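You operate a simulated robot arm through the tools that you are given. There is no shell and no other tool. Be economical: measure what you need, move in short steps, check, and stop when the job is done.

You are at the controls of a simulated two-armed robot. One attempt, no reset.

JOB
Boil the eggs: big ring to 3, hold the timer and wind it to 10.
Fine: when it shows TIME turn the ring off, hold the pot, lift the basket of eggs out and stand it on the trivet. Set down upright: steamer basket.

It is judged by the outcome, as a careful person would: the job done as asked, and still so three seconds after it is handed in. It fails if anything else is knocked over, pushed out of place, dropped, spilled or broken.

ROBOT AND FRAMES
Two 7-joint arms with two-finger grippers on one trunk, on a base that drives. Base frame: it is fixed to the floor where the robot stands at the start and does not move with it; the origin is under the middle of the robot, x ahead of it, y to its left, z up. Lengths are in m, angles in rad, forces in N, time in s.
The left shoulder is at the start at [0.05, 0.216, 1.246], the right one opposite. With the tool pointing down near the work surface each hand reaches from about 0.26 to 0.8 m from the robot's upright axis, wherever it stands, measured 20 degrees to its own side. Places, roughly: big ring knob [0.5, 0, 0.8]; timer dial [0.9, 0.6, 1]; trivet [0.6, -0.3, 0.9]. Payload 3.18 kg a hand.
Tool frame (each hand has its own): the origin (TCP) lies between the finger pads and is the grasp point; the fingertips stand 0.03 m ahead of it; z points along the fingers, y is the line along which they close. Largest opening 0.144 m; the body of the gripper starts 0.103 m behind the TCP.
Orientation is that of the tool frame in the base frame, as a unit quaternion [x, y, z, w]. With the fingers straight down and closing along the base's y, the tool's x points along the base's -x, its y along +y and its z along -z.

CONTROLS
- The arms move only by the tool move_arm. It takes "left_deltas", "right_deltas" or both (then of equal length, played together; a hand with none holds still); each is text: rows parted by semicolons, each of 7 numbers parted by spaces: the shift along the base's x, y, z in units of 25 mm (1.0 is 25 mm), then the turn, a rotation vector about the base's x, y, z in units of 8 degrees (1.0 is 8 degrees), then the opening, from 0 (shut) to 1 (fully open). In form: tx ty tz wx wy wz fingers; .... A call has 1 to 10 rows; each row shifts and turns the commanded pose from where the row before left it. A call with a number of a shift or a turn outside -1 to 1 is refused whole. A row lasts 0.2 s, in which the tool goes at most 0.05 m and 0.15 rad; a call with a longer step from one row to the next is refused whole, and so is a gripper value outside its range. A pose out of reach is approached as far as the arm can. The call stops where the force on the tool passes 90 N (or 10 N more than at its start, if that is more) or the arm is blocked; 0.2 s more then pass. Each finger halts on what it meets, pressing with about 33 N; the grip force reading is that of the motor and also rises with nothing between the fingers. The clock runs only during rows and for 0.2 s after the last one: add rows that do not move to give the fingers time. It gives the time, the measured TCP pose, the force on the tool (base axes), the opening and the grip force at its end, in the units of the frame above (readings bear some noise), with the torque about the TCP (base axes, N m) and any sound that the robot's microphone picked up.
- Cameras (640 x 400 px; columns grow to the right, rows downward): "scene" is now at [0.1099, 0.0185, 1.4293]; the picture's right is [0.14, -0.99, 0.00], its down [-0.65, -0.09, -0.75] and it looks along [0.74, 0.11, -0.66] (base axes); focal length 220 px, centre (320, 200). "left" rides on the left gripper at [0.076, -0.016, -0.143] in its tool frame; the picture's right is [0.21, 0.98, 0.00], its down [-0.84, 0.18, -0.51] and it looks along [-0.50, 0.11, 0.86] (tool axes); focal length 218 px, centre (320, 200). "right" rides on the right gripper at [0.077, 0.016, -0.143] in its tool frame; the picture's right is [-0.21, 0.98, 0.00], its down [-0.84, -0.18, -0.51] and it looks along [-0.50, -0.11, 0.86] (tool axes); focal length 218 px, centre (320, 200).
- capture(camera): a new picture of that camera. The clock stands still meanwhile.
- slide_trunk(by): slides the trunk up (or, below 0, down) by that many m; the arms and the scene camera ride with it, the base frame stays. It gives what a move gives, with no picture.
- drive_base(legs): drives the robot by 1 to 6 legs, each [ahead, left, turn to the left] in m, m and rad, along the robot's own axes; the way and the turn of a leg run together, so that a leg with both is an arc; at most 1.5 m and 3.142 rad a leg. The arms and the cameras ride along, it lands a little off, and it stops where it bumps. It gives what a move gives.
- pan_tilt(pan, tilt): turns the head with the scene camera to pan (to the left, within 1.396 rad either way) and tilt (down, from -0.506 to 1.204), counted from straight ahead of the robot. It gives what a move gives.
- point_at(camera, pixels): for up to 12 pixels [column, row] of the newest picture of that camera ("zoom" is the newest enlarged one), the place [x, y, z] in the base frame of the surface seen there, good to about 0.002 m, but the place of the scene camera against the robot may be out by one fixed shift of up to 0.025 m in any direction. The clock stands still meanwhile.
- inspect(camera, box): a new picture of the part [left, top, right, bottom] of that camera's present view, enlarged. The clock stands still meanwhile.
- hand_in(): hands the job in; it is judged then, once.

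Go step by step. Measure first, check grasps and placings, and put right what went wrong. The budget is 80 turns and 78 pictures, counting those below and the enlarged ones. Unless the task says otherwise, let go and move clear before handing in, and close with one line.

The tools are called after ">>>" as name(argument=value, ...) on one line, values as JSON. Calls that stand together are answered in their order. move_arm: Moves the arms, as the interface text tells. Its arguments: {"type":"object","properties":{"left_deltas":{"type":"string"},"right_deltas":{"type":"string"}},"required":[]} The other tools are called the same way: slide_trunk (by) slides the trunk up or down; drive_base (legs) drives the base; pan_tilt (pan, tilt) turns the head that bears the scene camera; capture (camera) takes a picture; point_at (camera, pixels) gives the place of the surface under pixels of a picture; inspect (camera, box) takes an enlarged picture of a part of a camera's view; hand_in () hands the job in.

At the start:

```text
clock: 0.0
left_position: [0.35, 0.2299, 1.2856]
left_tool_rot: [0.0, 1.0, 0.0, 0.0]
left_ft_force: [0.5, -0.2, -0.2]
left_torque: [0.02, -0.04, 0.0]
left_grip_width: 0.1442
left_grasp_force: 0.0
right_position: [0.3354, -0.0675, 1.2883]
right_tool_rot: [-0.001, 1.0, 0.0, -0.001]
right_ft_force: [-0.7, 0.1, 0.7]
right_torque: [-0.01, 0.04, -0.05]
right_grip_width: 0.144
right_grasp_force: 0.1
trunk travel left (down, up): [-0.325, 0.044]
robot x, y, heading: [-0.0025, -0.0015, 0.001]
head pan, tilt: [0.143, 0.723]
```

scene: 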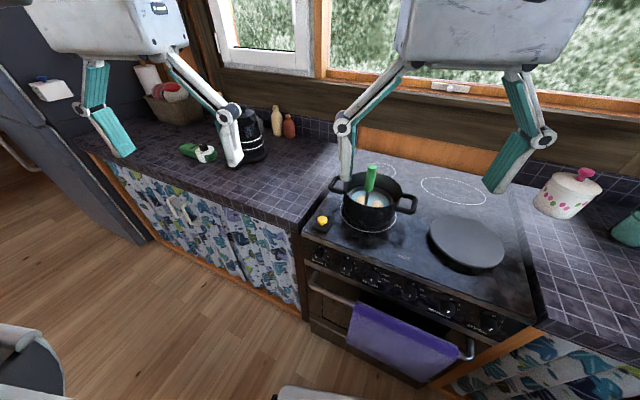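
right: 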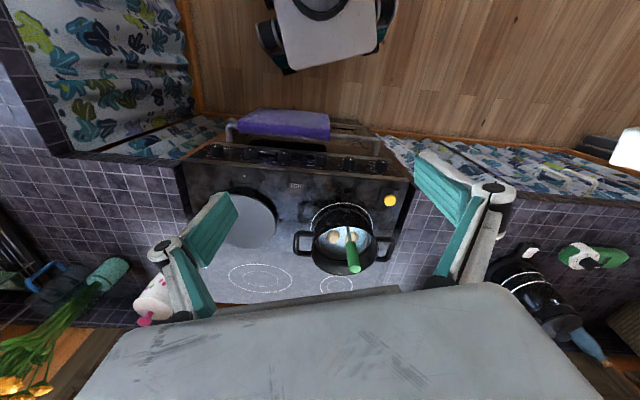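
left: 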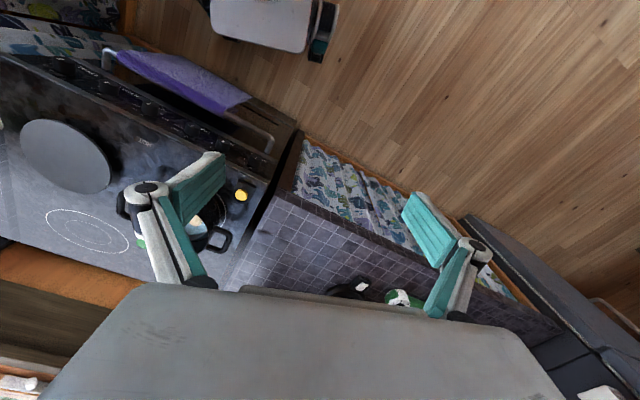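

The scene shows the pot around (370,200) with a green-handled basket, a row of knobs at the stove front around (400,285), and a timer perhaps around (200,150). I'll enlarge these regions.

>>> inspect(camera="scene", box=[300, 230, 540, 380])

>>> inspect(camera="scene", box=[290, 140, 530, 290])

>>> inspect(camera="scene", box=[140, 80, 300, 180])

```text
2.67 times, centred on (420, 305) of scene
```

zoom: 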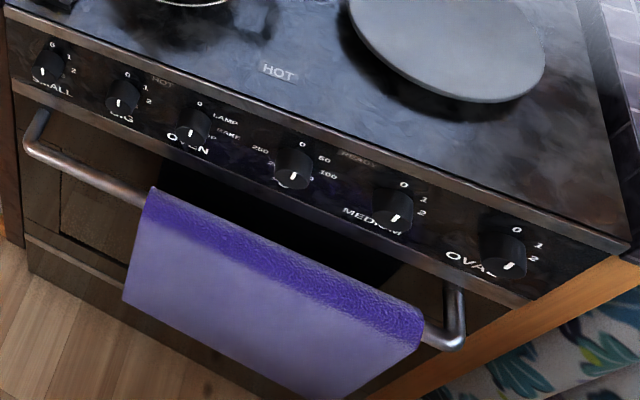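

```text
2.67 times, centred on (410, 215) of scene
```

zoom: 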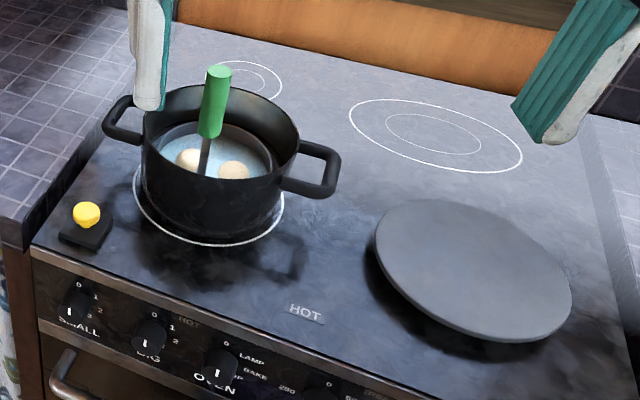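

```text
4.00 times, centred on (220, 130) of scene
```

zoom: 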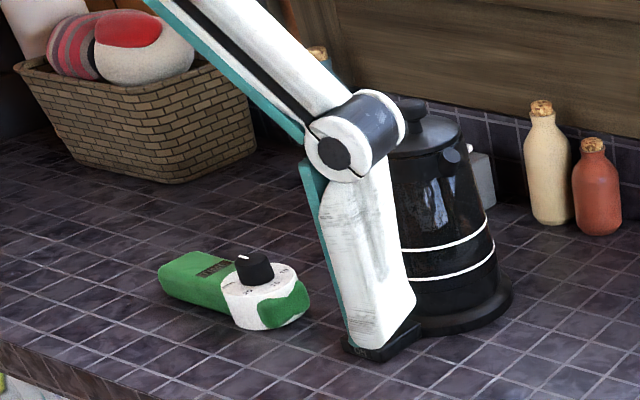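

The knobs have a BIG label on the second one and the timer is at (205,150). I'll measure the main places.

>>> capture(camera="scene")

>>> point_at(camera="scene", pixels=[[346, 267], [320, 256], [465, 240], [372, 170], [362, 205], [333, 186], [411, 206], [204, 148], [322, 219], [322, 228], [400, 255], [350, 224]])

>>> inspect(camera="scene", box=[304, 205, 384, 285])

>>> inspect(camera="scene", box=[175, 130, 239, 170])

```text
71 pictures are left
```

scene: 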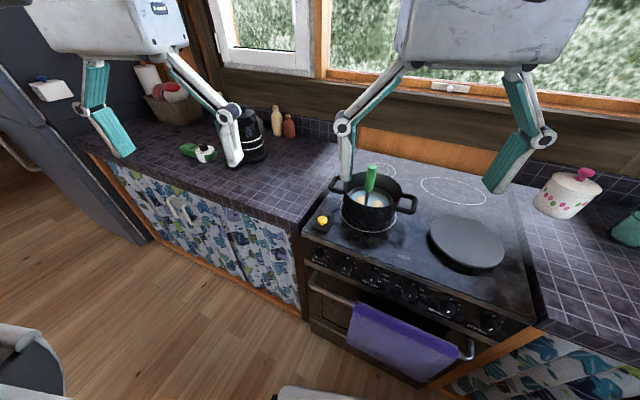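

```text
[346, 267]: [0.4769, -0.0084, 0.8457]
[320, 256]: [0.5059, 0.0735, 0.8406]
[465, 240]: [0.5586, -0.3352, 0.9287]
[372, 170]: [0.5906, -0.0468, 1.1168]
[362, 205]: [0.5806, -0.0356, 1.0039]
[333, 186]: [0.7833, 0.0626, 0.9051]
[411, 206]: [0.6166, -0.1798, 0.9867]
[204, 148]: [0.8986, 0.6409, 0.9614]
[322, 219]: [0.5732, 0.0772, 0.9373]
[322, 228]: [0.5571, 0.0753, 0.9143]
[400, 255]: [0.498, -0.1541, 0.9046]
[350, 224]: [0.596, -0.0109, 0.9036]
```

```text
5.00 times, centred on (344, 245) of scene
```

zoom: 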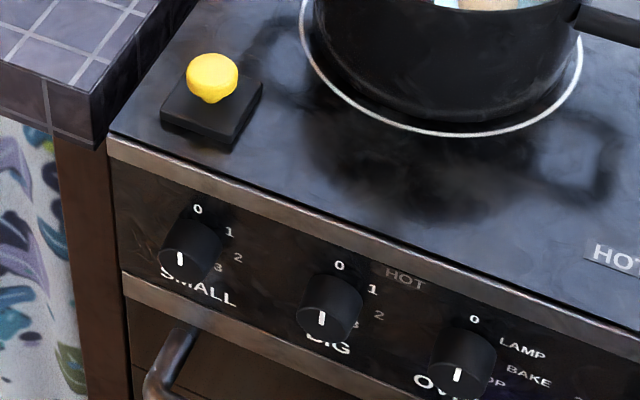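

```text
10.00 times, centred on (207, 150) of scene
```

zoom: 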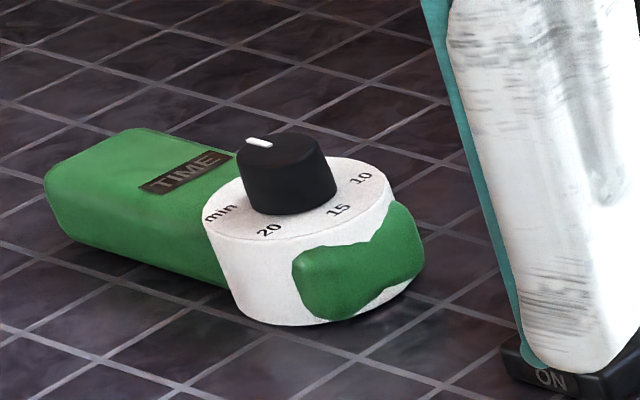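

The BIG knob is at about [0.477,-0.01,0.845] with 0 up, and 1, 2, 3 going clockwise. The timer has its pointer toward the TIME body. I'll back off and lower the trunk so a hand can point forward at the knob.

>>> drive_base(legs=[[-0.22, 0, 0]])

>>> slide_trunk(by=-0.22)

>>> move_arm(right_deltas="0 0 0 0 -1 0 0.5;0 0 0 0 -1 0 0.5;0 0 0 0 -1 0 0.5;0 0 0 0 -1 0 0.5;0 0 0 0 -1 0 0.5;0 0 0 0 -1 0 0.5;0 0 0 0 -1 0 0.5;0 0 0 0 -1 0 0.5;0 0 0 0 -1 0 0.5;0 0 0 0 -1 0 0.5")

>>> capture(camera="scene")

```text
clock: 1.7
left_position: [0.133, 0.2298, 1.286]
left_tool_rot: [-0.001, 1.0, 0.0, -0.001]
left_ft_force: [-1.0, 0.5, 0.5]
left_torque: [0.01, -0.05, 0.0]
left_grip_width: 0.1439
left_grasp_force: 0.0
right_position: [0.1182, -0.0674, 1.2879]
right_tool_rot: [0.002, 1.0, 0.0, 0.0]
right_ft_force: [0.4, 0.6, 0.6]
right_torque: [0.01, -0.06, -0.01]
right_grip_width: 0.1439
right_grasp_force: 0.0
trunk travel left (down, up): [-0.325, 0.044]
robot x, y, heading: [-0.2184, -0.0016, -0.002]
head pan, tilt: [0.143, 0.723]
```

```text
clock: 3.4
left_position: [0.1435, 0.2298, 1.0875]
left_tool_rot: [0.001, 1.0, 0.0, -0.018]
left_ft_force: [0.4, -0.5, -0.2]
left_torque: [0.01, 0.06, 0.0]
left_grip_width: 0.1437
left_grasp_force: 0.1
right_position: [0.1462, -0.0668, 1.089]
right_tool_rot: [0.018, 1.0, 0.01, -0.024]
right_ft_force: [14.3, -0.1, -6.8]
right_torque: [-0.15, 1.65, -0.15]
right_grip_width: 0.1439
right_grasp_force: 0.2
trunk travel left (down, up): [-0.138, 0.231]
robot x, y, heading: [-0.2124, 0.0, -0.005]
head pan, tilt: [0.143, 0.723]
stopped: the force on the tool passed its limit at 139 N (the readings are from after the stop); the commanded pose is now the measured one
```

```text
clock: 4.2
left_position: [0.1392, 0.23, 1.0943]
left_tool_rot: [0.0, 1.0, -0.001, -0.011]
left_ft_force: [-0.5, 0.2, 0.4]
left_torque: [0.04, -0.03, -0.01]
left_grip_width: 0.1441
left_grasp_force: 0.1
right_position: [0.1861, -0.0507, 1.1404]
right_tool_rot: [0.108, 0.985, 0.079, 0.108]
right_ft_force: [-0.5, -0.5, 0.9]
right_torque: [0.02, -0.1, -0.05]
right_grip_width: 0.0719
right_grasp_force: 0.1
trunk travel left (down, up): [-0.138, 0.231]
robot x, y, heading: [-0.2166, 0.0015, -0.001]
head pan, tilt: [0.143, 0.723]
stopped in row 3 (right hand): the arm was blocked; the commanded pose is now the measured one
```

```text
68 pictures are left
```

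scene: 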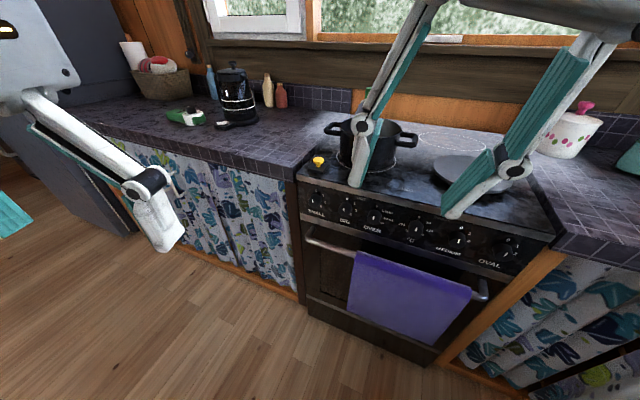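

The right arm met its own trunk because it was folded too close. I'll move it forward while turning the hand to point ahead.

>>> move_arm(right_deltas="0.8 0 0 -0.2 -0.96 0.03 0.5;0.8 0 0 -0.2 -0.96 0.03 0.5;0.8 0 0 -0.2 -0.96 0.03 0.5;0.8 0 0 -0.2 -0.96 0.03 0.5;0.8 0 0 -0.2 -0.96 0.03 0.5;0.8 0 0 -0.2 -0.96 0.03 0.5;0.8 0 0 -0.2 -0.96 0.03 0.5;0.8 0 0 -0.2 -0.96 0.03 0.5;0.8 0 0 -0.2 -0.96 0.03 0.5;0.8 0 0 -0.2 -0.96 0.03 0.5")

>>> capture(camera="scene")

>>> capture(camera="right")

```text
clock: 5.2
left_position: [0.1396, 0.2307, 1.0913]
left_tool_rot: [0.001, 1.0, 0.0, -0.013]
left_ft_force: [0.2, -0.4, 1.0]
left_torque: [0.01, 0.0, 0.0]
left_grip_width: 0.1439
left_grasp_force: 0.0
right_position: [0.3073, -0.0584, 1.1887]
right_tool_rot: [0.152, 0.913, 0.097, 0.367]
right_ft_force: [-0.7, 0.0, -0.8]
right_torque: [0.0, -0.03, 0.02]
right_grip_width: 0.072
right_grasp_force: 0.1
trunk travel left (down, up): [-0.138, 0.231]
robot x, y, heading: [-0.2181, -0.0004, -0.003]
head pan, tilt: [0.143, 0.723]
stopped in row 5 (right hand): the arm was blocked; the commanded pose is now the measured one
```

```text
67 pictures are left
```

scene: 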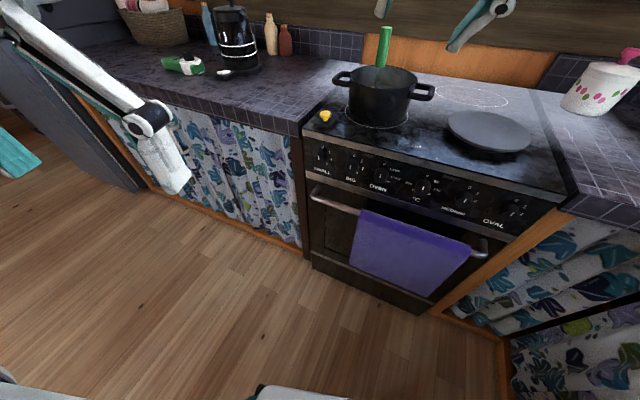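

```text
66 pictures are left
```

right: 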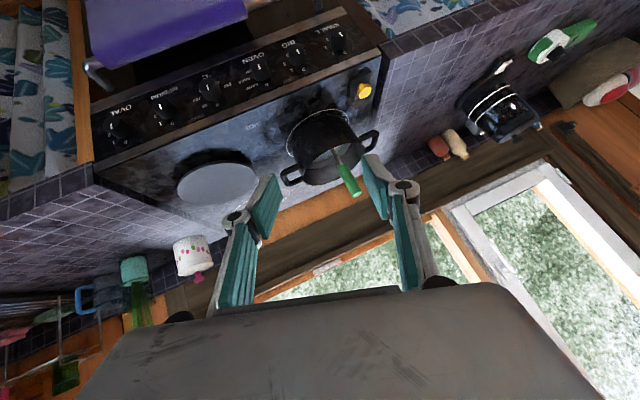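

The arm blocked again with the hand only 40° turned. I'll first extend it forward and outward a bit, then continue the turn.

>>> move_arm(right_deltas="1 -0.5 0 0 0 0 0.5;1 -0.5 0 0 0 0 0.5;1 -0.5 0 0 0 0 0.5;1 -0.5 0 -0.2 -0.9 0 0.5;0 0 0 -0.3 -0.9 0 0.5;0 0 0 -0.3 -0.9 0 0.5;0 0 0 -0.3 -0.9 0 0.5;0 0 0 -0.3 -0.9 0 0.5;0 0 0 -0.3 -0.9 0 0.5")

```text
clock: 7.2
left_position: [0.1391, 0.2319, 1.0902]
left_tool_rot: [0.0, 1.0, -0.001, -0.015]
left_ft_force: [-0.5, 0.4, -0.2]
left_torque: [-0.05, -0.01, 0.02]
left_grip_width: 0.144
left_grasp_force: 0.1
right_position: [0.4081, -0.1017, 1.1886]
right_tool_rot: [0.059, 0.725, 0.032, 0.686]
right_ft_force: [-0.2, 0.4, -0.1]
right_torque: [-0.01, 0.02, -0.05]
right_grip_width: 0.0721
right_grasp_force: 0.1
right hand out of reach, approached as far as the arm can: row 9
trunk travel left (down, up): [-0.138, 0.231]
robot x, y, heading: [-0.2168, 0.0007, -0.005]
head pan, tilt: [0.143, 0.723]
```

The hand now nearly points forward. I'll lower it toward the knob height and take a look.

>>> move_arm(right_deltas="-0.3 0.5 -1 -0.9 -0.3 0.27 0.5;-0.3 0.5 -1 0 0 0 0.5;-0.3 0.5 -1 0 0 0 0.5;-0.3 0.5 -1 0 0 0 0.5;-0.3 0.5 -1 0 0 0 0.5;-0.3 0.5 -1 0 0 0 0.5;0 0.3 -1 0 0 0 0.5;0 0.2 -1 0 0 0 0.5;0 0 -1 0 0 0 0.5;0 0 -1 0 0 0 0.5")

>>> capture(camera="right")

>>> capture(camera="scene")

```text
clock: 8.9
left_position: [0.1415, 0.2301, 1.0914]
left_tool_rot: [0.001, 1.0, 0.0, -0.015]
left_ft_force: [-0.9, 0.7, 0.2]
left_torque: [0.02, -0.03, 0.02]
left_grip_width: 0.1442
left_grasp_force: 0.0
right_position: [0.3997, -0.0084, 1.1211]
right_tool_rot: [0.092, 0.699, 0.046, 0.708]
right_ft_force: [0.3, -0.1, 0.0]
right_torque: [-0.01, 0.0, 0.03]
right_grip_width: 0.072
right_grasp_force: 0.0
right hand out of reach, approached as far as the arm can: row 1, 2, 3, 4
trunk travel left (down, up): [-0.138, 0.231]
robot x, y, heading: [-0.216, -0.0008, -0.002]
head pan, tilt: [0.143, 0.723]
stopped in row 8 (right hand): the arm was blocked; the commanded pose is now the measured one
```

```text
65 pictures are left
```

right: 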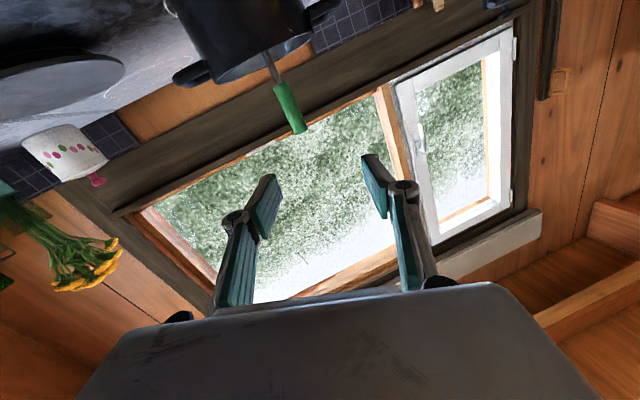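

```text
64 pictures are left
```

scene: 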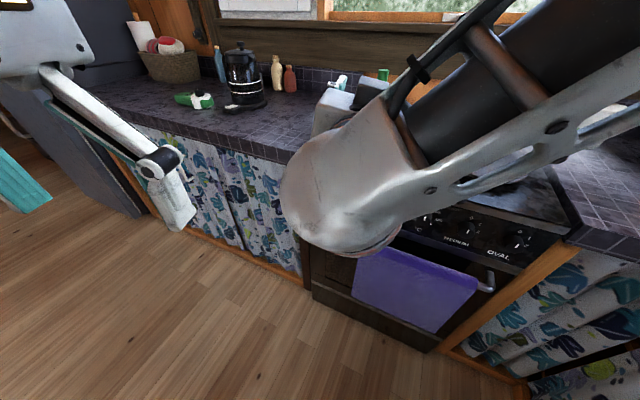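

The hand can't get low in such a folded pose; it needs more distance. I'll back off another 0.22 m, then lower the trunk, and see where it lands.

>>> drive_base(legs=[[-0.22, 0, 0]])

>>> move_arm(right_deltas="1 0 0 -0.5 0 0.2 0.5;1 0 0 -0.5 0 0.2 0.5;1 0 0 -0.5 0 0 0.5;1 0 -1 -0.3 0 0 0.5;1 0 -1 0 0 0 0.5;1 0 -1 0 0 0 0.5;1 0 -1 0 0 0 0.5;0 0 -1 0 0 0 0.5;0 0 -1 0 0 0 0.5")

>>> slide_trunk(by=-0.1)

>>> capture(camera="scene")

>>> capture(camera="left")

```text
clock: 10.6
left_position: [-0.0812, 0.2311, 1.0906]
left_tool_rot: [0.0, 1.0, -0.001, -0.015]
left_ft_force: [-0.7, 0.1, 0.2]
left_torque: [0.02, -0.03, 0.01]
left_grip_width: 0.1442
left_grasp_force: 0.0
right_position: [0.1783, -0.0096, 1.1212]
right_tool_rot: [0.093, 0.699, 0.044, 0.708]
right_ft_force: [0.0, -0.4, -0.1]
right_torque: [-0.01, 0.04, 0.0]
right_grip_width: 0.0721
right_grasp_force: 0.1
trunk travel left (down, up): [-0.138, 0.231]
robot x, y, heading: [-0.4373, 0.0014, -0.004]
head pan, tilt: [0.143, 0.723]
```

```text
clock: 11.9
left_position: [-0.0804, 0.2293, 1.0917]
left_tool_rot: [0.001, 1.0, -0.001, -0.015]
left_ft_force: [0.3, -0.2, 0.5]
left_torque: [-0.01, 0.01, 0.0]
left_grip_width: 0.1441
left_grasp_force: 0.2
right_position: [0.338, -0.0724, 1.1111]
right_tool_rot: [0.069, 0.695, -0.007, 0.716]
right_ft_force: [0.2, 0.4, -0.7]
right_torque: [-0.01, 0.01, -0.01]
right_grip_width: 0.0719
right_grasp_force: 0.1
trunk travel left (down, up): [-0.138, 0.231]
robot x, y, heading: [-0.4398, 0.0014, -0.006]
head pan, tilt: [0.143, 0.723]
stopped in row 6 (right hand): the arm was blocked; the commanded pose is now the measured one
```

```text
clock: 13.3
left_position: [-0.083, 0.2312, 0.9932]
left_tool_rot: [0.001, 1.0, -0.001, -0.013]
left_ft_force: [-0.3, 0.5, 0.0]
left_torque: [0.0, -0.06, 0.01]
left_grip_width: 0.1438
left_grasp_force: 0.0
right_position: [0.3748, -0.0694, 0.8101]
right_tool_rot: [0.067, 0.796, -0.017, 0.602]
right_ft_force: [-0.5, -0.3, 0.4]
right_torque: [-0.01, 0.09, 0.0]
right_grip_width: 0.0721
right_grasp_force: 0.1
trunk travel left (down, up): [-0.038, 0.331]
robot x, y, heading: [-0.44, 0.004, -0.004]
head pan, tilt: [0.143, 0.723]
```

```text
63 pictures are left
```

scene: 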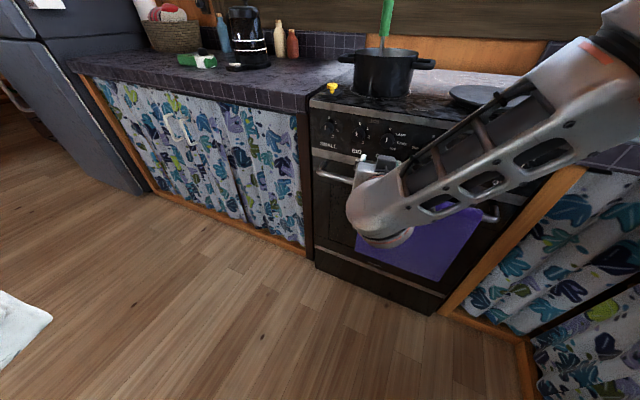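

```text
62 pictures are left
```

left: 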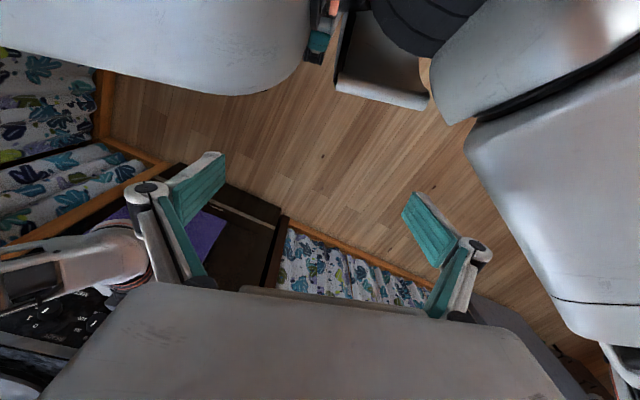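

The hand is now at [0.375,-0.07,0.81], near the handle height. I'll zoom on the knobs and measure.

>>> inspect(camera="scene", box=[310, 90, 438, 190])

>>> point_at(camera="scene", pixels=[[361, 134], [333, 126], [388, 141], [335, 177], [345, 128], [375, 160]])

```text
4.00 times, centred on (374, 140) of scene
```

zoom: 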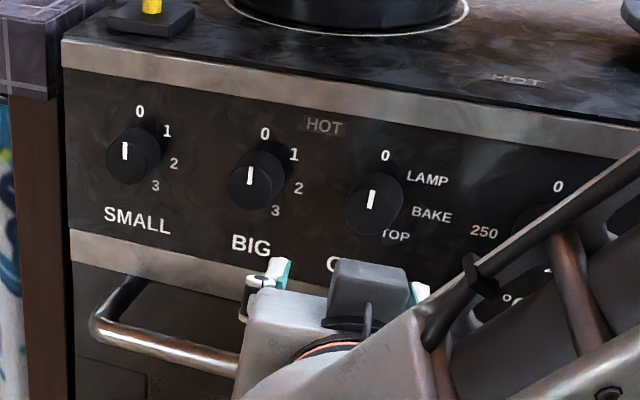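

```text
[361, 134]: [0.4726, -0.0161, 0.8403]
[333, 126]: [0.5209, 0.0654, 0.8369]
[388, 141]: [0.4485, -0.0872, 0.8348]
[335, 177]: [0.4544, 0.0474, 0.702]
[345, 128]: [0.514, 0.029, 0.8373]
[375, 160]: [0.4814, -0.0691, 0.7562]
```

The pointers read 0 on SMALL, BIG and OVEN. The panel looks yawed by about 18°, so I'll measure its plane and the knob face in the zoom.

>>> point_at(camera="zoom", pixels=[[249, 180], [255, 165], [124, 156], [371, 204], [90, 100], [90, 215], [210, 130], [205, 230], [340, 160], [240, 330], [120, 315], [272, 275]])

```text
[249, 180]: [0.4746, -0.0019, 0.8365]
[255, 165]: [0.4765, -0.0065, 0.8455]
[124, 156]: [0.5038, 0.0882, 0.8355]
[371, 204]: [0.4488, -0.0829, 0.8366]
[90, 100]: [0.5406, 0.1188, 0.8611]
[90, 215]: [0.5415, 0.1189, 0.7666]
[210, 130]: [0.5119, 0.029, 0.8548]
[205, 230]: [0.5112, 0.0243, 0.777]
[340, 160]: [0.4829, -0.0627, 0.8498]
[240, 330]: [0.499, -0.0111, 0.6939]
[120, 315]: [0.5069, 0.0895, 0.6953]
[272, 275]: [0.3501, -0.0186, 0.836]
```

The panel is vertical and yawed about 17.6°. The left camera sees some knobs at bottom left (60,315), so I'll use it to check the scene camera's shift.

>>> inspect(camera="left", box=[0, 280, 128, 360])

>>> inspect(camera="scene", box=[350, 140, 430, 190])

```text
5.00 times, centred on (64, 320) of left
```

zoom: 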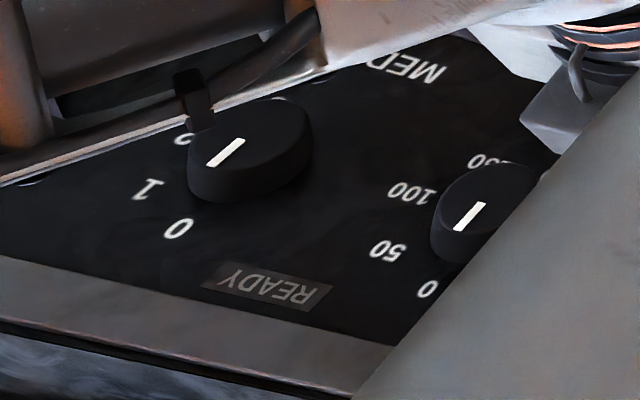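

```text
8.00 times, centred on (390, 165) of scene
```

zoom: 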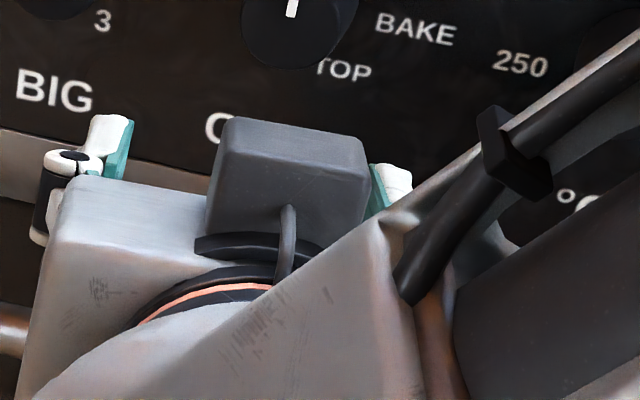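

I'll compare finger tip pixels, zoom (120,120) and (390,170), against the known hand pose.

>>> point_at(camera="zoom", pixels=[[112, 119], [128, 124], [96, 119], [380, 168], [406, 172], [122, 150], [90, 116], [110, 125]])

```text
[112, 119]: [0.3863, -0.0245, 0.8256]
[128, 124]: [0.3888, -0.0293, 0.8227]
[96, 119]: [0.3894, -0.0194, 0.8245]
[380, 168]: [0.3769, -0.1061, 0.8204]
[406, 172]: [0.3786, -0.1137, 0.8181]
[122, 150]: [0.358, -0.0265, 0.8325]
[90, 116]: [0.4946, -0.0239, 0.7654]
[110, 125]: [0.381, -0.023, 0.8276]
```

The fingertips suggest a scene offset of roughly (-0.022,+0.006,+0.008). I'll cross-check with the left camera on the °C and MEDIUM knobs.

>>> point_at(camera="left", pixels=[[45, 310.4], [93.6, 323.2], [53, 338], [25, 335], [47, 309]])

```text
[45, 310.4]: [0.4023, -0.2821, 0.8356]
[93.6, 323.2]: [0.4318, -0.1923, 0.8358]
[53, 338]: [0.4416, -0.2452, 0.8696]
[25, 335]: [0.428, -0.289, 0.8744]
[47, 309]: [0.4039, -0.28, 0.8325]
```

Both checks agree: the true BIG knob face centre is near [0.492,-0.010,0.831] with its axis yawed -18°. I'll move the base left and turn it square to the panel so the right arm works naturally.

>>> drive_base(legs=[[0, 0.44, 0], [0, 0, -0.31]])

>>> capture(camera="scene")

```text
clock: 18.6
left_position: [-0.0309, 0.5527, 0.9918]
left_tool_rot: [0.146, 0.989, 0.001, -0.015]
left_ft_force: [0.6, 0.4, 0.9]
left_torque: [0.05, 0.02, 0.01]
left_grip_width: 0.1441
left_grasp_force: 0.0
right_position: [0.3202, 0.1345, 0.8081]
right_tool_rot: [0.182, 0.779, -0.104, 0.591]
right_ft_force: [0.0, 0.0, 1.0]
right_torque: [-0.01, 0.02, 0.01]
right_grip_width: 0.0719
right_grasp_force: 0.0
trunk travel left (down, up): [-0.038, 0.331]
robot x, y, heading: [-0.4372, 0.4378, -0.292]
head pan, tilt: [0.143, 0.723]
```

```text
58 pictures are left
```

scene: 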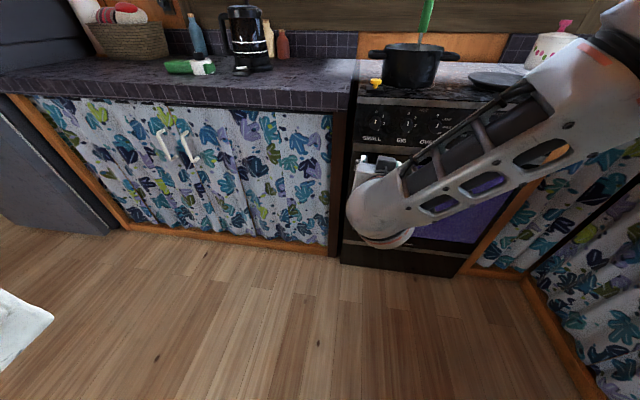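

The robot is now square to the panel. I'll level the hand, roll it back about 56°, and bring it in front of the BIG knob.

>>> move_arm(right_deltas="0.46 -0.67 0.13 -0.36 -0.59 0.23 0.45;0.46 -0.67 0.13 -0.36 -0.59 0.23 0.45;0.46 -0.67 0.13 -0.36 -0.59 0.23 0.45;0.46 -0.67 0.13 -0.95 0.31 0 0.45;0.46 -0.67 0.13 -0.95 0.31 0 0.45;0.46 -0.67 0.13 -0.95 0.31 0 0.45;0.46 -0.67 0.13 -0.95 0.31 0 0.45;0 0 0 -0.95 0.31 0 0.45;0 0 0 -0.95 0.31 0 0.45;0 0 0 -0.95 0.31 0 0.45")

>>> inspect(camera="scene", box=[340, 70, 500, 190])

```text
clock: 19.3
left_position: [-0.0302, 0.5531, 0.9912]
left_tool_rot: [0.146, 0.989, 0.002, -0.015]
left_ft_force: [-0.7, -0.5, -0.2]
left_torque: [-0.03, 0.01, 0.0]
left_grip_width: 0.1438
left_grasp_force: 0.0
right_position: [0.3684, 0.0878, 0.8689]
right_tool_rot: [0.231, 0.713, -0.124, 0.65]
right_ft_force: [1.1, 0.1, 0.5]
right_torque: [0.01, -0.06, 0.06]
right_grip_width: 0.0647
right_grasp_force: 0.1
right hand out of reach, approached as far as the arm can: row 1, 2, 3
trunk travel left (down, up): [-0.038, 0.331]
robot x, y, heading: [-0.4378, 0.4388, -0.301]
head pan, tilt: [0.143, 0.723]
stopped in row 3 (right hand): the arm was blocked; the commanded pose is now the measured one
```

```text
3.33 times, centred on (420, 130) of scene
```

zoom: 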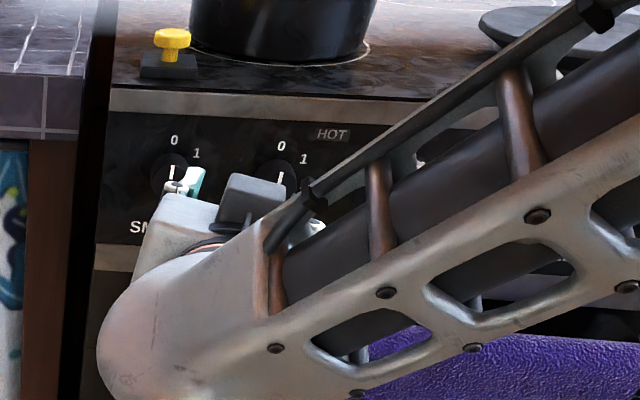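

The wrist still reaches its limit with the elbow bent out to the right. I'll back off further so the arm straightens.

>>> drive_base(legs=[[-0.2, 0, 0]])

>>> move_arm(right_deltas="0.9 -0.3 0 0 0 0 0.45;0.9 -0.3 0 0 0 0 0.45;0.9 -0.3 0 0 0 0 0.45;0.9 -0.3 0 0 0 0 0.45;0.9 -0.3 0 0 0 0 0.45;0.9 -0.3 0 0 0 0 0.45;0 0 0 0 0 0 0.45")

>>> capture(camera="scene")

```text
clock: 20.9
left_position: [-0.2205, 0.6122, 0.9905]
left_tool_rot: [0.146, 0.989, 0.002, -0.015]
left_ft_force: [-0.7, 0.6, -0.9]
left_torque: [-0.02, -0.03, -0.01]
left_grip_width: 0.1441
left_grasp_force: 0.1
right_position: [0.181, 0.147, 0.8674]
right_tool_rot: [0.229, 0.714, -0.122, 0.651]
right_ft_force: [0.4, -0.4, 0.4]
right_torque: [0.0, 0.03, 0.0]
right_grip_width: 0.0649
right_grasp_force: 0.1
trunk travel left (down, up): [-0.038, 0.331]
robot x, y, heading: [-0.6243, 0.4925, -0.295]
head pan, tilt: [0.143, 0.723]
```

```text
clock: 22.5
left_position: [-0.2201, 0.6115, 0.9902]
left_tool_rot: [0.145, 0.989, 0.001, -0.015]
left_ft_force: [-0.4, -0.3, 0.7]
left_torque: [-0.02, 0.0, 0.0]
left_grip_width: 0.1438
left_grasp_force: 0.0
right_position: [0.3151, 0.0974, 0.8693]
right_tool_rot: [0.233, 0.712, -0.123, 0.651]
right_ft_force: [-0.9, 0.0, -1.4]
right_torque: [0.01, 0.05, -0.02]
right_grip_width: 0.0647
right_grasp_force: 0.1
trunk travel left (down, up): [-0.038, 0.331]
robot x, y, heading: [-0.6292, 0.495, -0.296]
head pan, tilt: [0.143, 0.723]
```

```text
56 pictures are left
```

scene: 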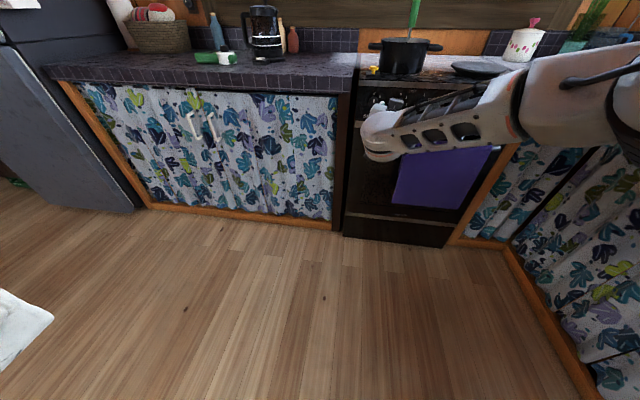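

The arm is straighter now. I'll level the hand and roll it, staying in place to see whether it follows.

>>> move_arm(right_deltas="0 0 0 -0.4 -0.15 0.47 0.45;0 0 0 -0.4 -0.15 0.47 0.45;0 0 0 -0.4 -0.15 0.47 0.45;0 0 0 -0.95 0.31 0 0.45;0 0 0 -0.95 0.31 0 0.45;0 0 0 -0.95 0.31 0 0.45;0 0 0 -0.95 0.31 0 0.45;0 0 0 -0.95 0.31 0 0.45;0 0 0 -0.95 0.31 0 0.45;0 0 0 -0.95 0.31 0 0.45")

```text
clock: 24.9
left_position: [-0.219, 0.6119, 0.9918]
left_tool_rot: [0.145, 0.989, 0.002, -0.014]
left_ft_force: [0.8, -0.8, -0.4]
left_torque: [0.02, 0.0, 0.0]
left_grip_width: 0.1442
left_grasp_force: 0.1
right_position: [0.372, 0.0881, 0.9077]
right_tool_rot: [-0.216, 0.677, -0.438, 0.55]
right_ft_force: [1.1, -0.6, -0.2]
right_torque: [-0.02, -0.02, -0.01]
right_grip_width: 0.0649
right_grasp_force: 0.1
right hand out of reach, approached as far as the arm can: row 2, 3, 4
trunk travel left (down, up): [-0.038, 0.331]
robot x, y, heading: [-0.6267, 0.4932, -0.296]
head pan, tilt: [0.143, 0.723]
stopped in row 10 (right hand): the arm was blocked; the commanded pose is now the measured one
```

The hand now points into the panel with a -58° roll. I'll move it to the pregrasp point 7 cm in front of the knob.

>>> move_arm(right_deltas="0.46 -0.74 -0.77 0 0 0.1 0.42;0.46 -0.74 -0.77 0 0 0.1 0.42;0.46 -0.74 -0.77 0 0 0.1 0.42;0.46 -0.74 -0.77 0 0 0 0.42;0 0 0 0 0 0 0.42")

>>> inspect(camera="scene", box=[340, 50, 468, 150])

>>> capture(camera="right")

```text
clock: 26.1
left_position: [-0.2192, 0.6126, 0.9925]
left_tool_rot: [0.145, 0.989, 0.001, -0.014]
left_ft_force: [-0.5, -0.8, 0.3]
left_torque: [0.0, -0.02, -0.02]
left_grip_width: 0.144
left_grasp_force: 0.0
right_position: [0.3978, 0.0223, 0.8372]
right_tool_rot: [-0.234, 0.671, -0.423, 0.562]
right_ft_force: [-0.4, 0.1, 0.7]
right_torque: [0.02, 0.0, 0.0]
right_grip_width: 0.0605
right_grasp_force: 0.1
right hand out of reach, approached as far as the arm can: row 1, 3, 4
trunk travel left (down, up): [-0.038, 0.331]
robot x, y, heading: [-0.6325, 0.4982, -0.297]
head pan, tilt: [0.143, 0.723]
```

```text
4.00 times, centred on (404, 100) of scene
```

zoom: 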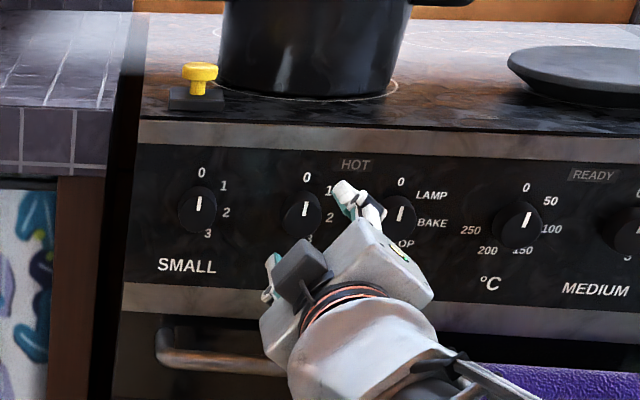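

```text
54 pictures are left
```

right: 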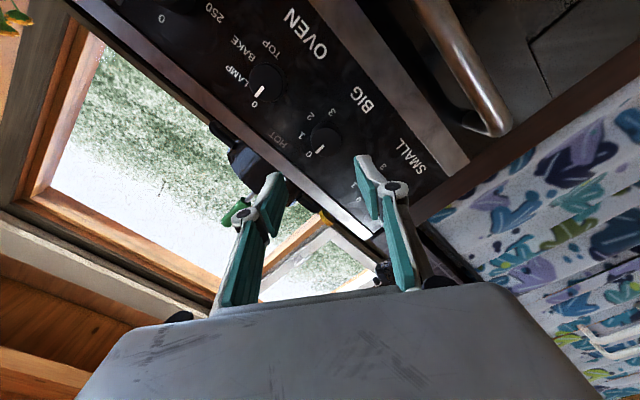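

The right camera now sees the BIG knob at (322,140). I'll measure it with this camera.

>>> point_at(camera="right", pixels=[[322, 142], [326, 136], [320, 150], [336, 138], [312, 132], [325, 142], [300, 150], [345, 120]])

>>> inspect(camera="right", box=[270, 90, 398, 190])

```text
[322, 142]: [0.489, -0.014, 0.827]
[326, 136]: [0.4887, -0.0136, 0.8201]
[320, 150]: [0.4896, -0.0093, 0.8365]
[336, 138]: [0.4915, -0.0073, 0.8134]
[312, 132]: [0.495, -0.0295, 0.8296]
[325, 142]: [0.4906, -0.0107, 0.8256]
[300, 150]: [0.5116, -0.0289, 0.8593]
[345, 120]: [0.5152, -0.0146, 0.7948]
```

```text
4.00 times, centred on (334, 140) of right
```

zoom: 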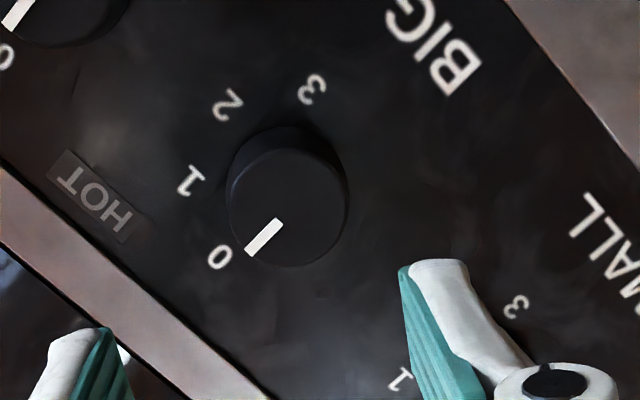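

The knob face centre is near [0.4905,-0.010,0.825] and the hand axis is aligned. I'll advance so the fingers straddle the knob, without closing yet.

>>> move_arm(right_deltas="0.65 -0.216 -0.06 0 0 0 0.42;0.65 -0.216 -0.06 0 0 0 0.42;0.65 -0.216 -0.06 0 0 0 0.42;0.65 -0.216 -0.06 0 0 0 0.42;0 0 0 0 0 0 0.42;0 0 0 0 0 0 0.42")

>>> inspect(camera="right", box=[240, 100, 400, 200])

```text
clock: 27.5
left_position: [-0.2191, 0.6115, 0.9912]
left_tool_rot: [0.145, 0.989, 0.001, -0.015]
left_ft_force: [0.6, -0.3, -0.7]
left_torque: [-0.01, 0.05, 0.01]
left_grip_width: 0.144
left_grasp_force: 0.0
right_position: [0.3975, 0.0194, 0.84]
right_tool_rot: [-0.234, 0.671, -0.423, 0.562]
right_ft_force: [0.2, -1.2, -0.6]
right_torque: [0.03, -0.01, 0.0]
right_grip_width: 0.0605
right_grasp_force: 0.1
right hand out of reach, approached as far as the arm can: row 1, 2, 3, 4
trunk travel left (down, up): [-0.038, 0.331]
robot x, y, heading: [-0.6264, 0.4945, -0.294]
head pan, tilt: [0.143, 0.723]
```

```text
4.00 times, centred on (320, 150) of right
```

zoom: 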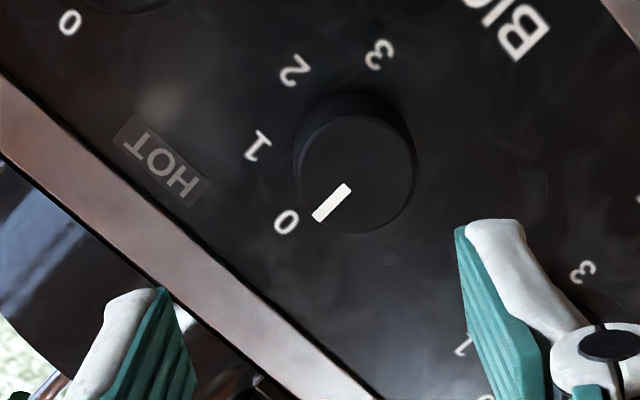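

The arm is at full stretch. I'll pull the hand back, drive the base ahead 8 cm, then finish with the arm.

>>> move_arm(right_deltas="-0.9 0.284 0 0 0 0 0.42;-0.9 0.284 0 0 0 0 0.42;-0.9 0.284 0 0 0 0 0.42;-0.9 0.284 0 0 0 0 0.42;-0.9 0.284 0 0 0 0 0.42;0 0 0 0 0 0 0.42")

>>> drive_base(legs=[[0.08, 0, 0]])

>>> capture(camera="right")

```text
clock: 28.9
left_position: [-0.2193, 0.6122, 0.9905]
left_tool_rot: [0.145, 0.989, 0.002, -0.015]
left_ft_force: [-0.6, 0.4, 0.1]
left_torque: [-0.02, 0.02, -0.01]
left_grip_width: 0.1438
left_grasp_force: 0.1
right_position: [0.3969, 0.0262, 0.8345]
right_tool_rot: [-0.233, 0.671, -0.424, 0.562]
right_ft_force: [0.7, 0.3, 0.0]
right_torque: [0.0, 0.02, 0.01]
right_grip_width: 0.0607
right_grasp_force: 0.0
right hand out of reach, approached as far as the arm can: row 1, 2, 3, 4, 5
trunk travel left (down, up): [-0.038, 0.331]
robot x, y, heading: [-0.6272, 0.4956, -0.293]
head pan, tilt: [0.143, 0.723]
```

```text
clock: 29.9
left_position: [-0.1429, 0.5894, 0.9918]
left_tool_rot: [0.145, 0.989, 0.001, -0.015]
left_ft_force: [0.9, 1.1, 0.1]
left_torque: [0.01, 0.0, -0.02]
left_grip_width: 0.1441
left_grasp_force: 0.2
right_position: [0.474, 0.0038, 0.8345]
right_tool_rot: [-0.234, 0.67, -0.423, 0.563]
right_ft_force: [0.1, -0.7, -0.5]
right_torque: [-0.04, -0.03, 0.04]
right_grip_width: 0.0604
right_grasp_force: 0.0
trunk travel left (down, up): [-0.038, 0.331]
robot x, y, heading: [-0.551, 0.4704, -0.295]
head pan, tilt: [0.143, 0.723]
```

```text
51 pictures are left
```

right: 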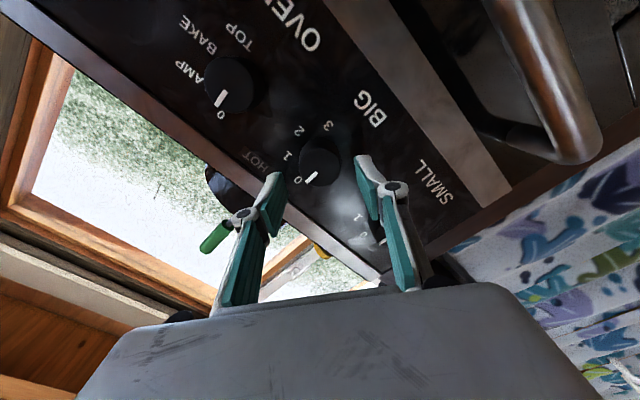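

The fingers are just around the knob face, but the hand sits about 8 mm left and 9 mm high. I'll try a small correction by the arm and see if it follows.

>>> move_arm(right_deltas="0.28 -0.42 -0.38 0.1 0 0 0.42;0 0 0 0 0 0 0.42")

```text
clock: 30.5
left_position: [-0.1431, 0.5882, 0.9915]
left_tool_rot: [0.146, 0.989, 0.001, -0.014]
left_ft_force: [0.5, 0.2, -0.3]
left_torque: [-0.02, 0.0, -0.02]
left_grip_width: 0.1437
left_grasp_force: 0.1
right_position: [0.474, 0.0027, 0.8349]
right_tool_rot: [-0.234, 0.671, -0.423, 0.562]
right_ft_force: [-0.4, 0.1, -0.3]
right_torque: [-0.01, 0.02, 0.0]
right_grip_width: 0.0602
right_grasp_force: 0.0
right hand out of reach, approached as far as the arm can: row 1
trunk travel left (down, up): [-0.038, 0.331]
robot x, y, heading: [-0.5537, 0.472, -0.292]
head pan, tilt: [0.143, 0.723]
```

The arm is at a joint limit here. I'll test whether rolling the other way frees it.

>>> move_arm(right_deltas="0 0 0 0.95 -0.31 0 0.42;0 0 0 0.95 -0.31 0 0.42;0 0 0 0.95 -0.31 0 0.42;0 0 0 0 0 0 0.42")

```text
clock: 31.5
left_position: [-0.1433, 0.5888, 0.9909]
left_tool_rot: [0.146, 0.989, 0.001, -0.015]
left_ft_force: [-0.6, 0.4, -0.3]
left_torque: [-0.01, 0.02, 0.0]
left_grip_width: 0.1443
left_grasp_force: 0.1
right_position: [0.4737, 0.0043, 0.835]
right_tool_rot: [-0.11, 0.702, -0.313, 0.63]
right_ft_force: [-1.2, 0.4, 0.5]
right_torque: [0.0, 0.04, 0.03]
right_grip_width: 0.0606
right_grasp_force: 0.1
right hand out of reach, approached as far as the arm can: row 3
trunk travel left (down, up): [-0.038, 0.331]
robot x, y, heading: [-0.5508, 0.4739, -0.293]
head pan, tilt: [0.143, 0.723]
```

Rolling works; only the translation is at the wrist limit. I'll use the base and trunk for the last centimetre and roll back to the start angle.

>>> move_arm(right_deltas="0 0 0 -0.95 0.31 0 0.42;0 0 0 -0.95 0.31 0 0.42;0 0 0 -0.95 0.31 0 0.42;0 0 0 0 0 0 0.42")

>>> slide_trunk(by=-0.01)

>>> drive_base(legs=[[0.008, -0.008, 0]])

>>> inspect(camera="right", box=[240, 120, 400, 220])

```text
clock: 32.5
left_position: [-0.1442, 0.5888, 0.9906]
left_tool_rot: [0.145, 0.989, 0.001, -0.014]
left_ft_force: [0.8, -1.3, 0.3]
left_torque: [0.01, -0.01, -0.01]
left_grip_width: 0.144
left_grasp_force: 0.2
right_position: [0.4745, 0.0038, 0.8354]
right_tool_rot: [-0.252, 0.666, -0.438, 0.548]
right_ft_force: [0.9, 0.3, 0.7]
right_torque: [0.01, -0.02, -0.01]
right_grip_width: 0.0603
right_grasp_force: 0.0
trunk travel left (down, up): [-0.038, 0.331]
robot x, y, heading: [-0.5491, 0.4698, -0.294]
head pan, tilt: [0.143, 0.723]
```

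```text
clock: 33.1
left_position: [-0.1437, 0.5886, 0.9829]
left_tool_rot: [0.146, 0.989, 0.001, -0.014]
left_ft_force: [0.3, -0.3, 0.0]
left_torque: [0.03, 0.01, 0.01]
left_grip_width: 0.1442
left_grasp_force: 0.1
right_position: [0.475, -0.0008, 0.8091]
right_tool_rot: [-0.252, 0.672, -0.436, 0.543]
right_ft_force: [2.8, -9.5, 10.6]
right_torque: [0.04, -0.23, 0.01]
right_grip_width: 0.068
right_grasp_force: 6.0
trunk travel left (down, up): [-0.028, 0.341]
robot x, y, heading: [-0.5489, 0.4695, -0.292]
head pan, tilt: [0.143, 0.723]
```

```text
clock: 33.9
left_position: [-0.1387, 0.5787, 0.9809]
left_tool_rot: [0.145, 0.989, 0.002, -0.014]
left_ft_force: [0.3, 0.9, -0.3]
left_torque: [-0.01, 0.0, 0.0]
left_grip_width: 0.144
left_grasp_force: 0.1
right_position: [0.4803, -0.0098, 0.8048]
right_tool_rot: [-0.253, 0.673, -0.435, 0.542]
right_ft_force: [1.1, -12.0, 10.4]
right_torque: [0.24, -0.28, -0.14]
right_grip_width: 0.069
right_grasp_force: 6.9
trunk travel left (down, up): [-0.028, 0.341]
robot x, y, heading: [-0.5438, 0.4628, -0.296]
head pan, tilt: [0.143, 0.723]
```

```text
4.00 times, centred on (320, 170) of right
```

zoom: 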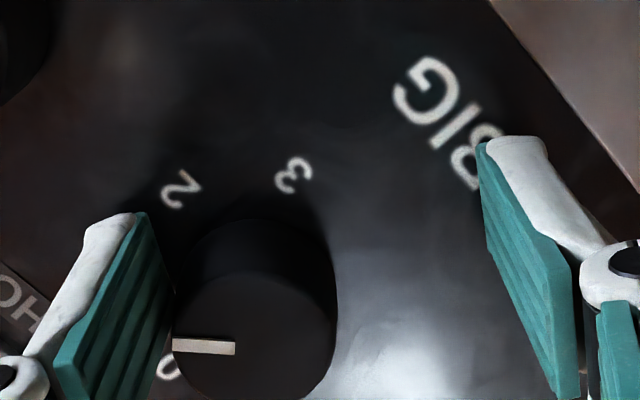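

Lowering freed the arm, which dropped 2 cm below the knob centre with a finger resting on the knob (pointer now toward 1). I'll raise it 2 cm to centre.

>>> move_arm(right_deltas="0 0 0.8 0 0 0 0.5;0 0 0 0 0 0 0.5")

>>> inspect(camera="right", box=[240, 120, 400, 220])

```text
clock: 34.5
left_position: [-0.1368, 0.5792, 0.981]
left_tool_rot: [0.145, 0.989, 0.001, -0.016]
left_ft_force: [-0.7, 0.0, -1.1]
left_torque: [-0.01, 0.0, 0.02]
left_grip_width: 0.144
left_grasp_force: 0.1
right_position: [0.4838, -0.0101, 0.8216]
right_tool_rot: [-0.253, 0.674, -0.434, 0.542]
right_ft_force: [0.5, 0.5, 0.0]
right_torque: [0.0, -0.02, -0.02]
right_grip_width: 0.072
right_grasp_force: 0.0
right hand out of reach, approached as far as the arm can: row 1
trunk travel left (down, up): [-0.028, 0.341]
robot x, y, heading: [-0.5456, 0.4582, -0.295]
head pan, tilt: [0.143, 0.723]
```

```text
4.00 times, centred on (320, 170) of right
```

zoom: 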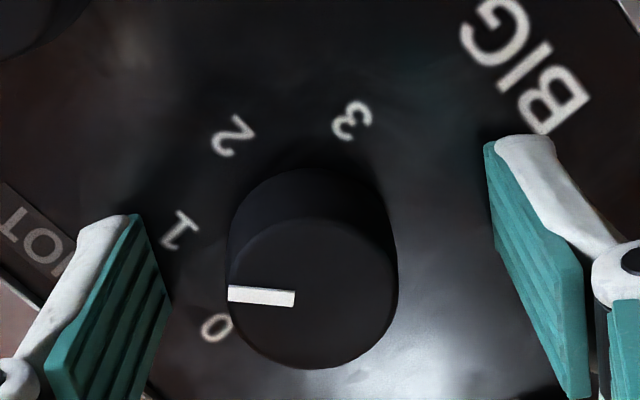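

The knob is centred between the fingers. I'll close on it and turn clockwise by about 46°.

>>> move_arm(right_deltas="0 0 0 0 0 0 0;0 0 0 0 0 0 0;0 0 0 0 0 0 0;0 0 0 0.95 -0.31 0 0;0 0 0 0.95 -0.31 0 0;0 0 0 0.95 -0.31 0 0;0 0 0 0.95 -0.31 0 0;0 0 0 0.95 -0.31 0 0;0 0 0 0.95 -0.31 0 0")

>>> inspect(camera="right", box=[240, 120, 400, 220])

```text
clock: 36.5
left_position: [-0.1396, 0.5798, 0.9835]
left_tool_rot: [0.146, 0.989, 0.001, -0.014]
left_ft_force: [-0.7, -0.8, 1.0]
left_torque: [-0.01, -0.01, 0.01]
left_grip_width: 0.144
left_grasp_force: 0.1
right_position: [0.4831, -0.008, 0.8232]
right_tool_rot: [0.034, 0.715, -0.168, 0.678]
right_ft_force: [-26.6, 5.7, -0.8]
right_torque: [0.01, -0.07, -0.19]
right_grip_width: 0.0351
right_grasp_force: 44.6
trunk travel left (down, up): [-0.028, 0.341]
robot x, y, heading: [-0.547, 0.4568, -0.299]
head pan, tilt: [0.143, 0.723]
```

```text
4.00 times, centred on (320, 170) of right
```

zoom: 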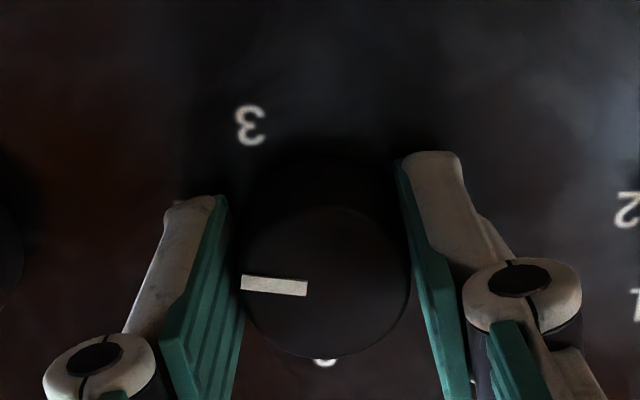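

The knob turned with the grip; the "3" is still about 60° ahead of the pointer. I'll continue.

>>> move_arm(right_deltas="-0.08 0.02 0 0.95 -0.31 0 0;0 0 0 0.95 -0.31 0 0;0 0 0 0.95 -0.31 0 0;0 0 0 0.95 -0.31 0 0;0 0 0 0.95 -0.31 0 0;0 0 0 0.95 -0.31 0 0;0 0 0 0.95 -0.31 0 0;0 0 0 0 0 0 0")

>>> inspect(camera="right", box=[240, 120, 400, 220])

>>> inspect(camera="scene", box=[340, 50, 500, 150])

```text
clock: 38.3
left_position: [-0.14, 0.5795, 0.9812]
left_tool_rot: [0.145, 0.989, 0.001, -0.014]
left_ft_force: [0.2, 0.0, 0.4]
left_torque: [0.01, -0.03, 0.01]
left_grip_width: 0.1439
left_grasp_force: 0.1
right_position: [0.4841, -0.008, 0.8228]
right_tool_rot: [0.274, 0.66, 0.075, 0.695]
right_ft_force: [-26.0, 12.9, -4.6]
right_torque: [0.03, 0.1, 0.04]
right_grip_width: 0.035
right_grasp_force: 45.3
right hand out of reach, approached as far as the arm can: row 1, 3, 6, 7
trunk travel left (down, up): [-0.028, 0.341]
robot x, y, heading: [-0.5484, 0.4605, -0.296]
head pan, tilt: [0.143, 0.723]
```

```text
4.00 times, centred on (320, 170) of right
```

zoom: 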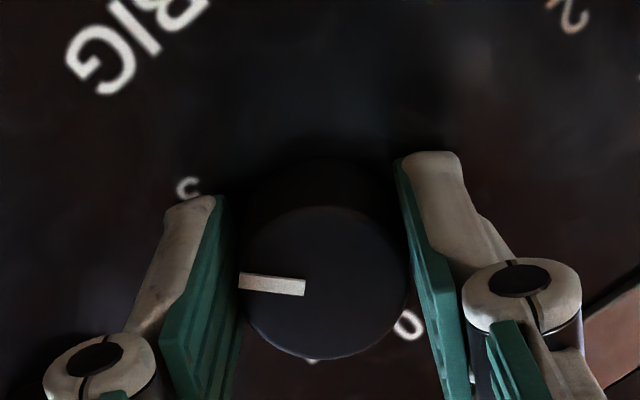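

```text
4.00 times, centred on (420, 100) of scene
```

zoom: 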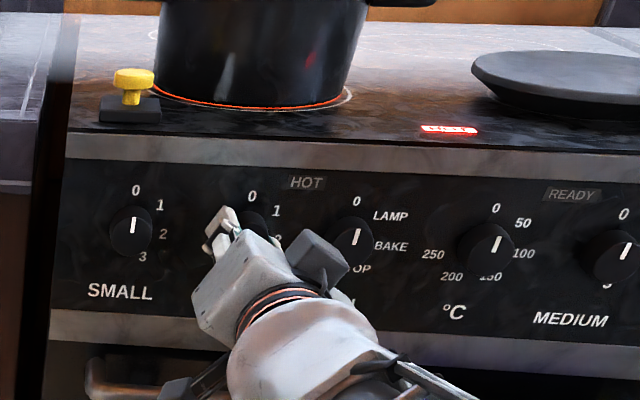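

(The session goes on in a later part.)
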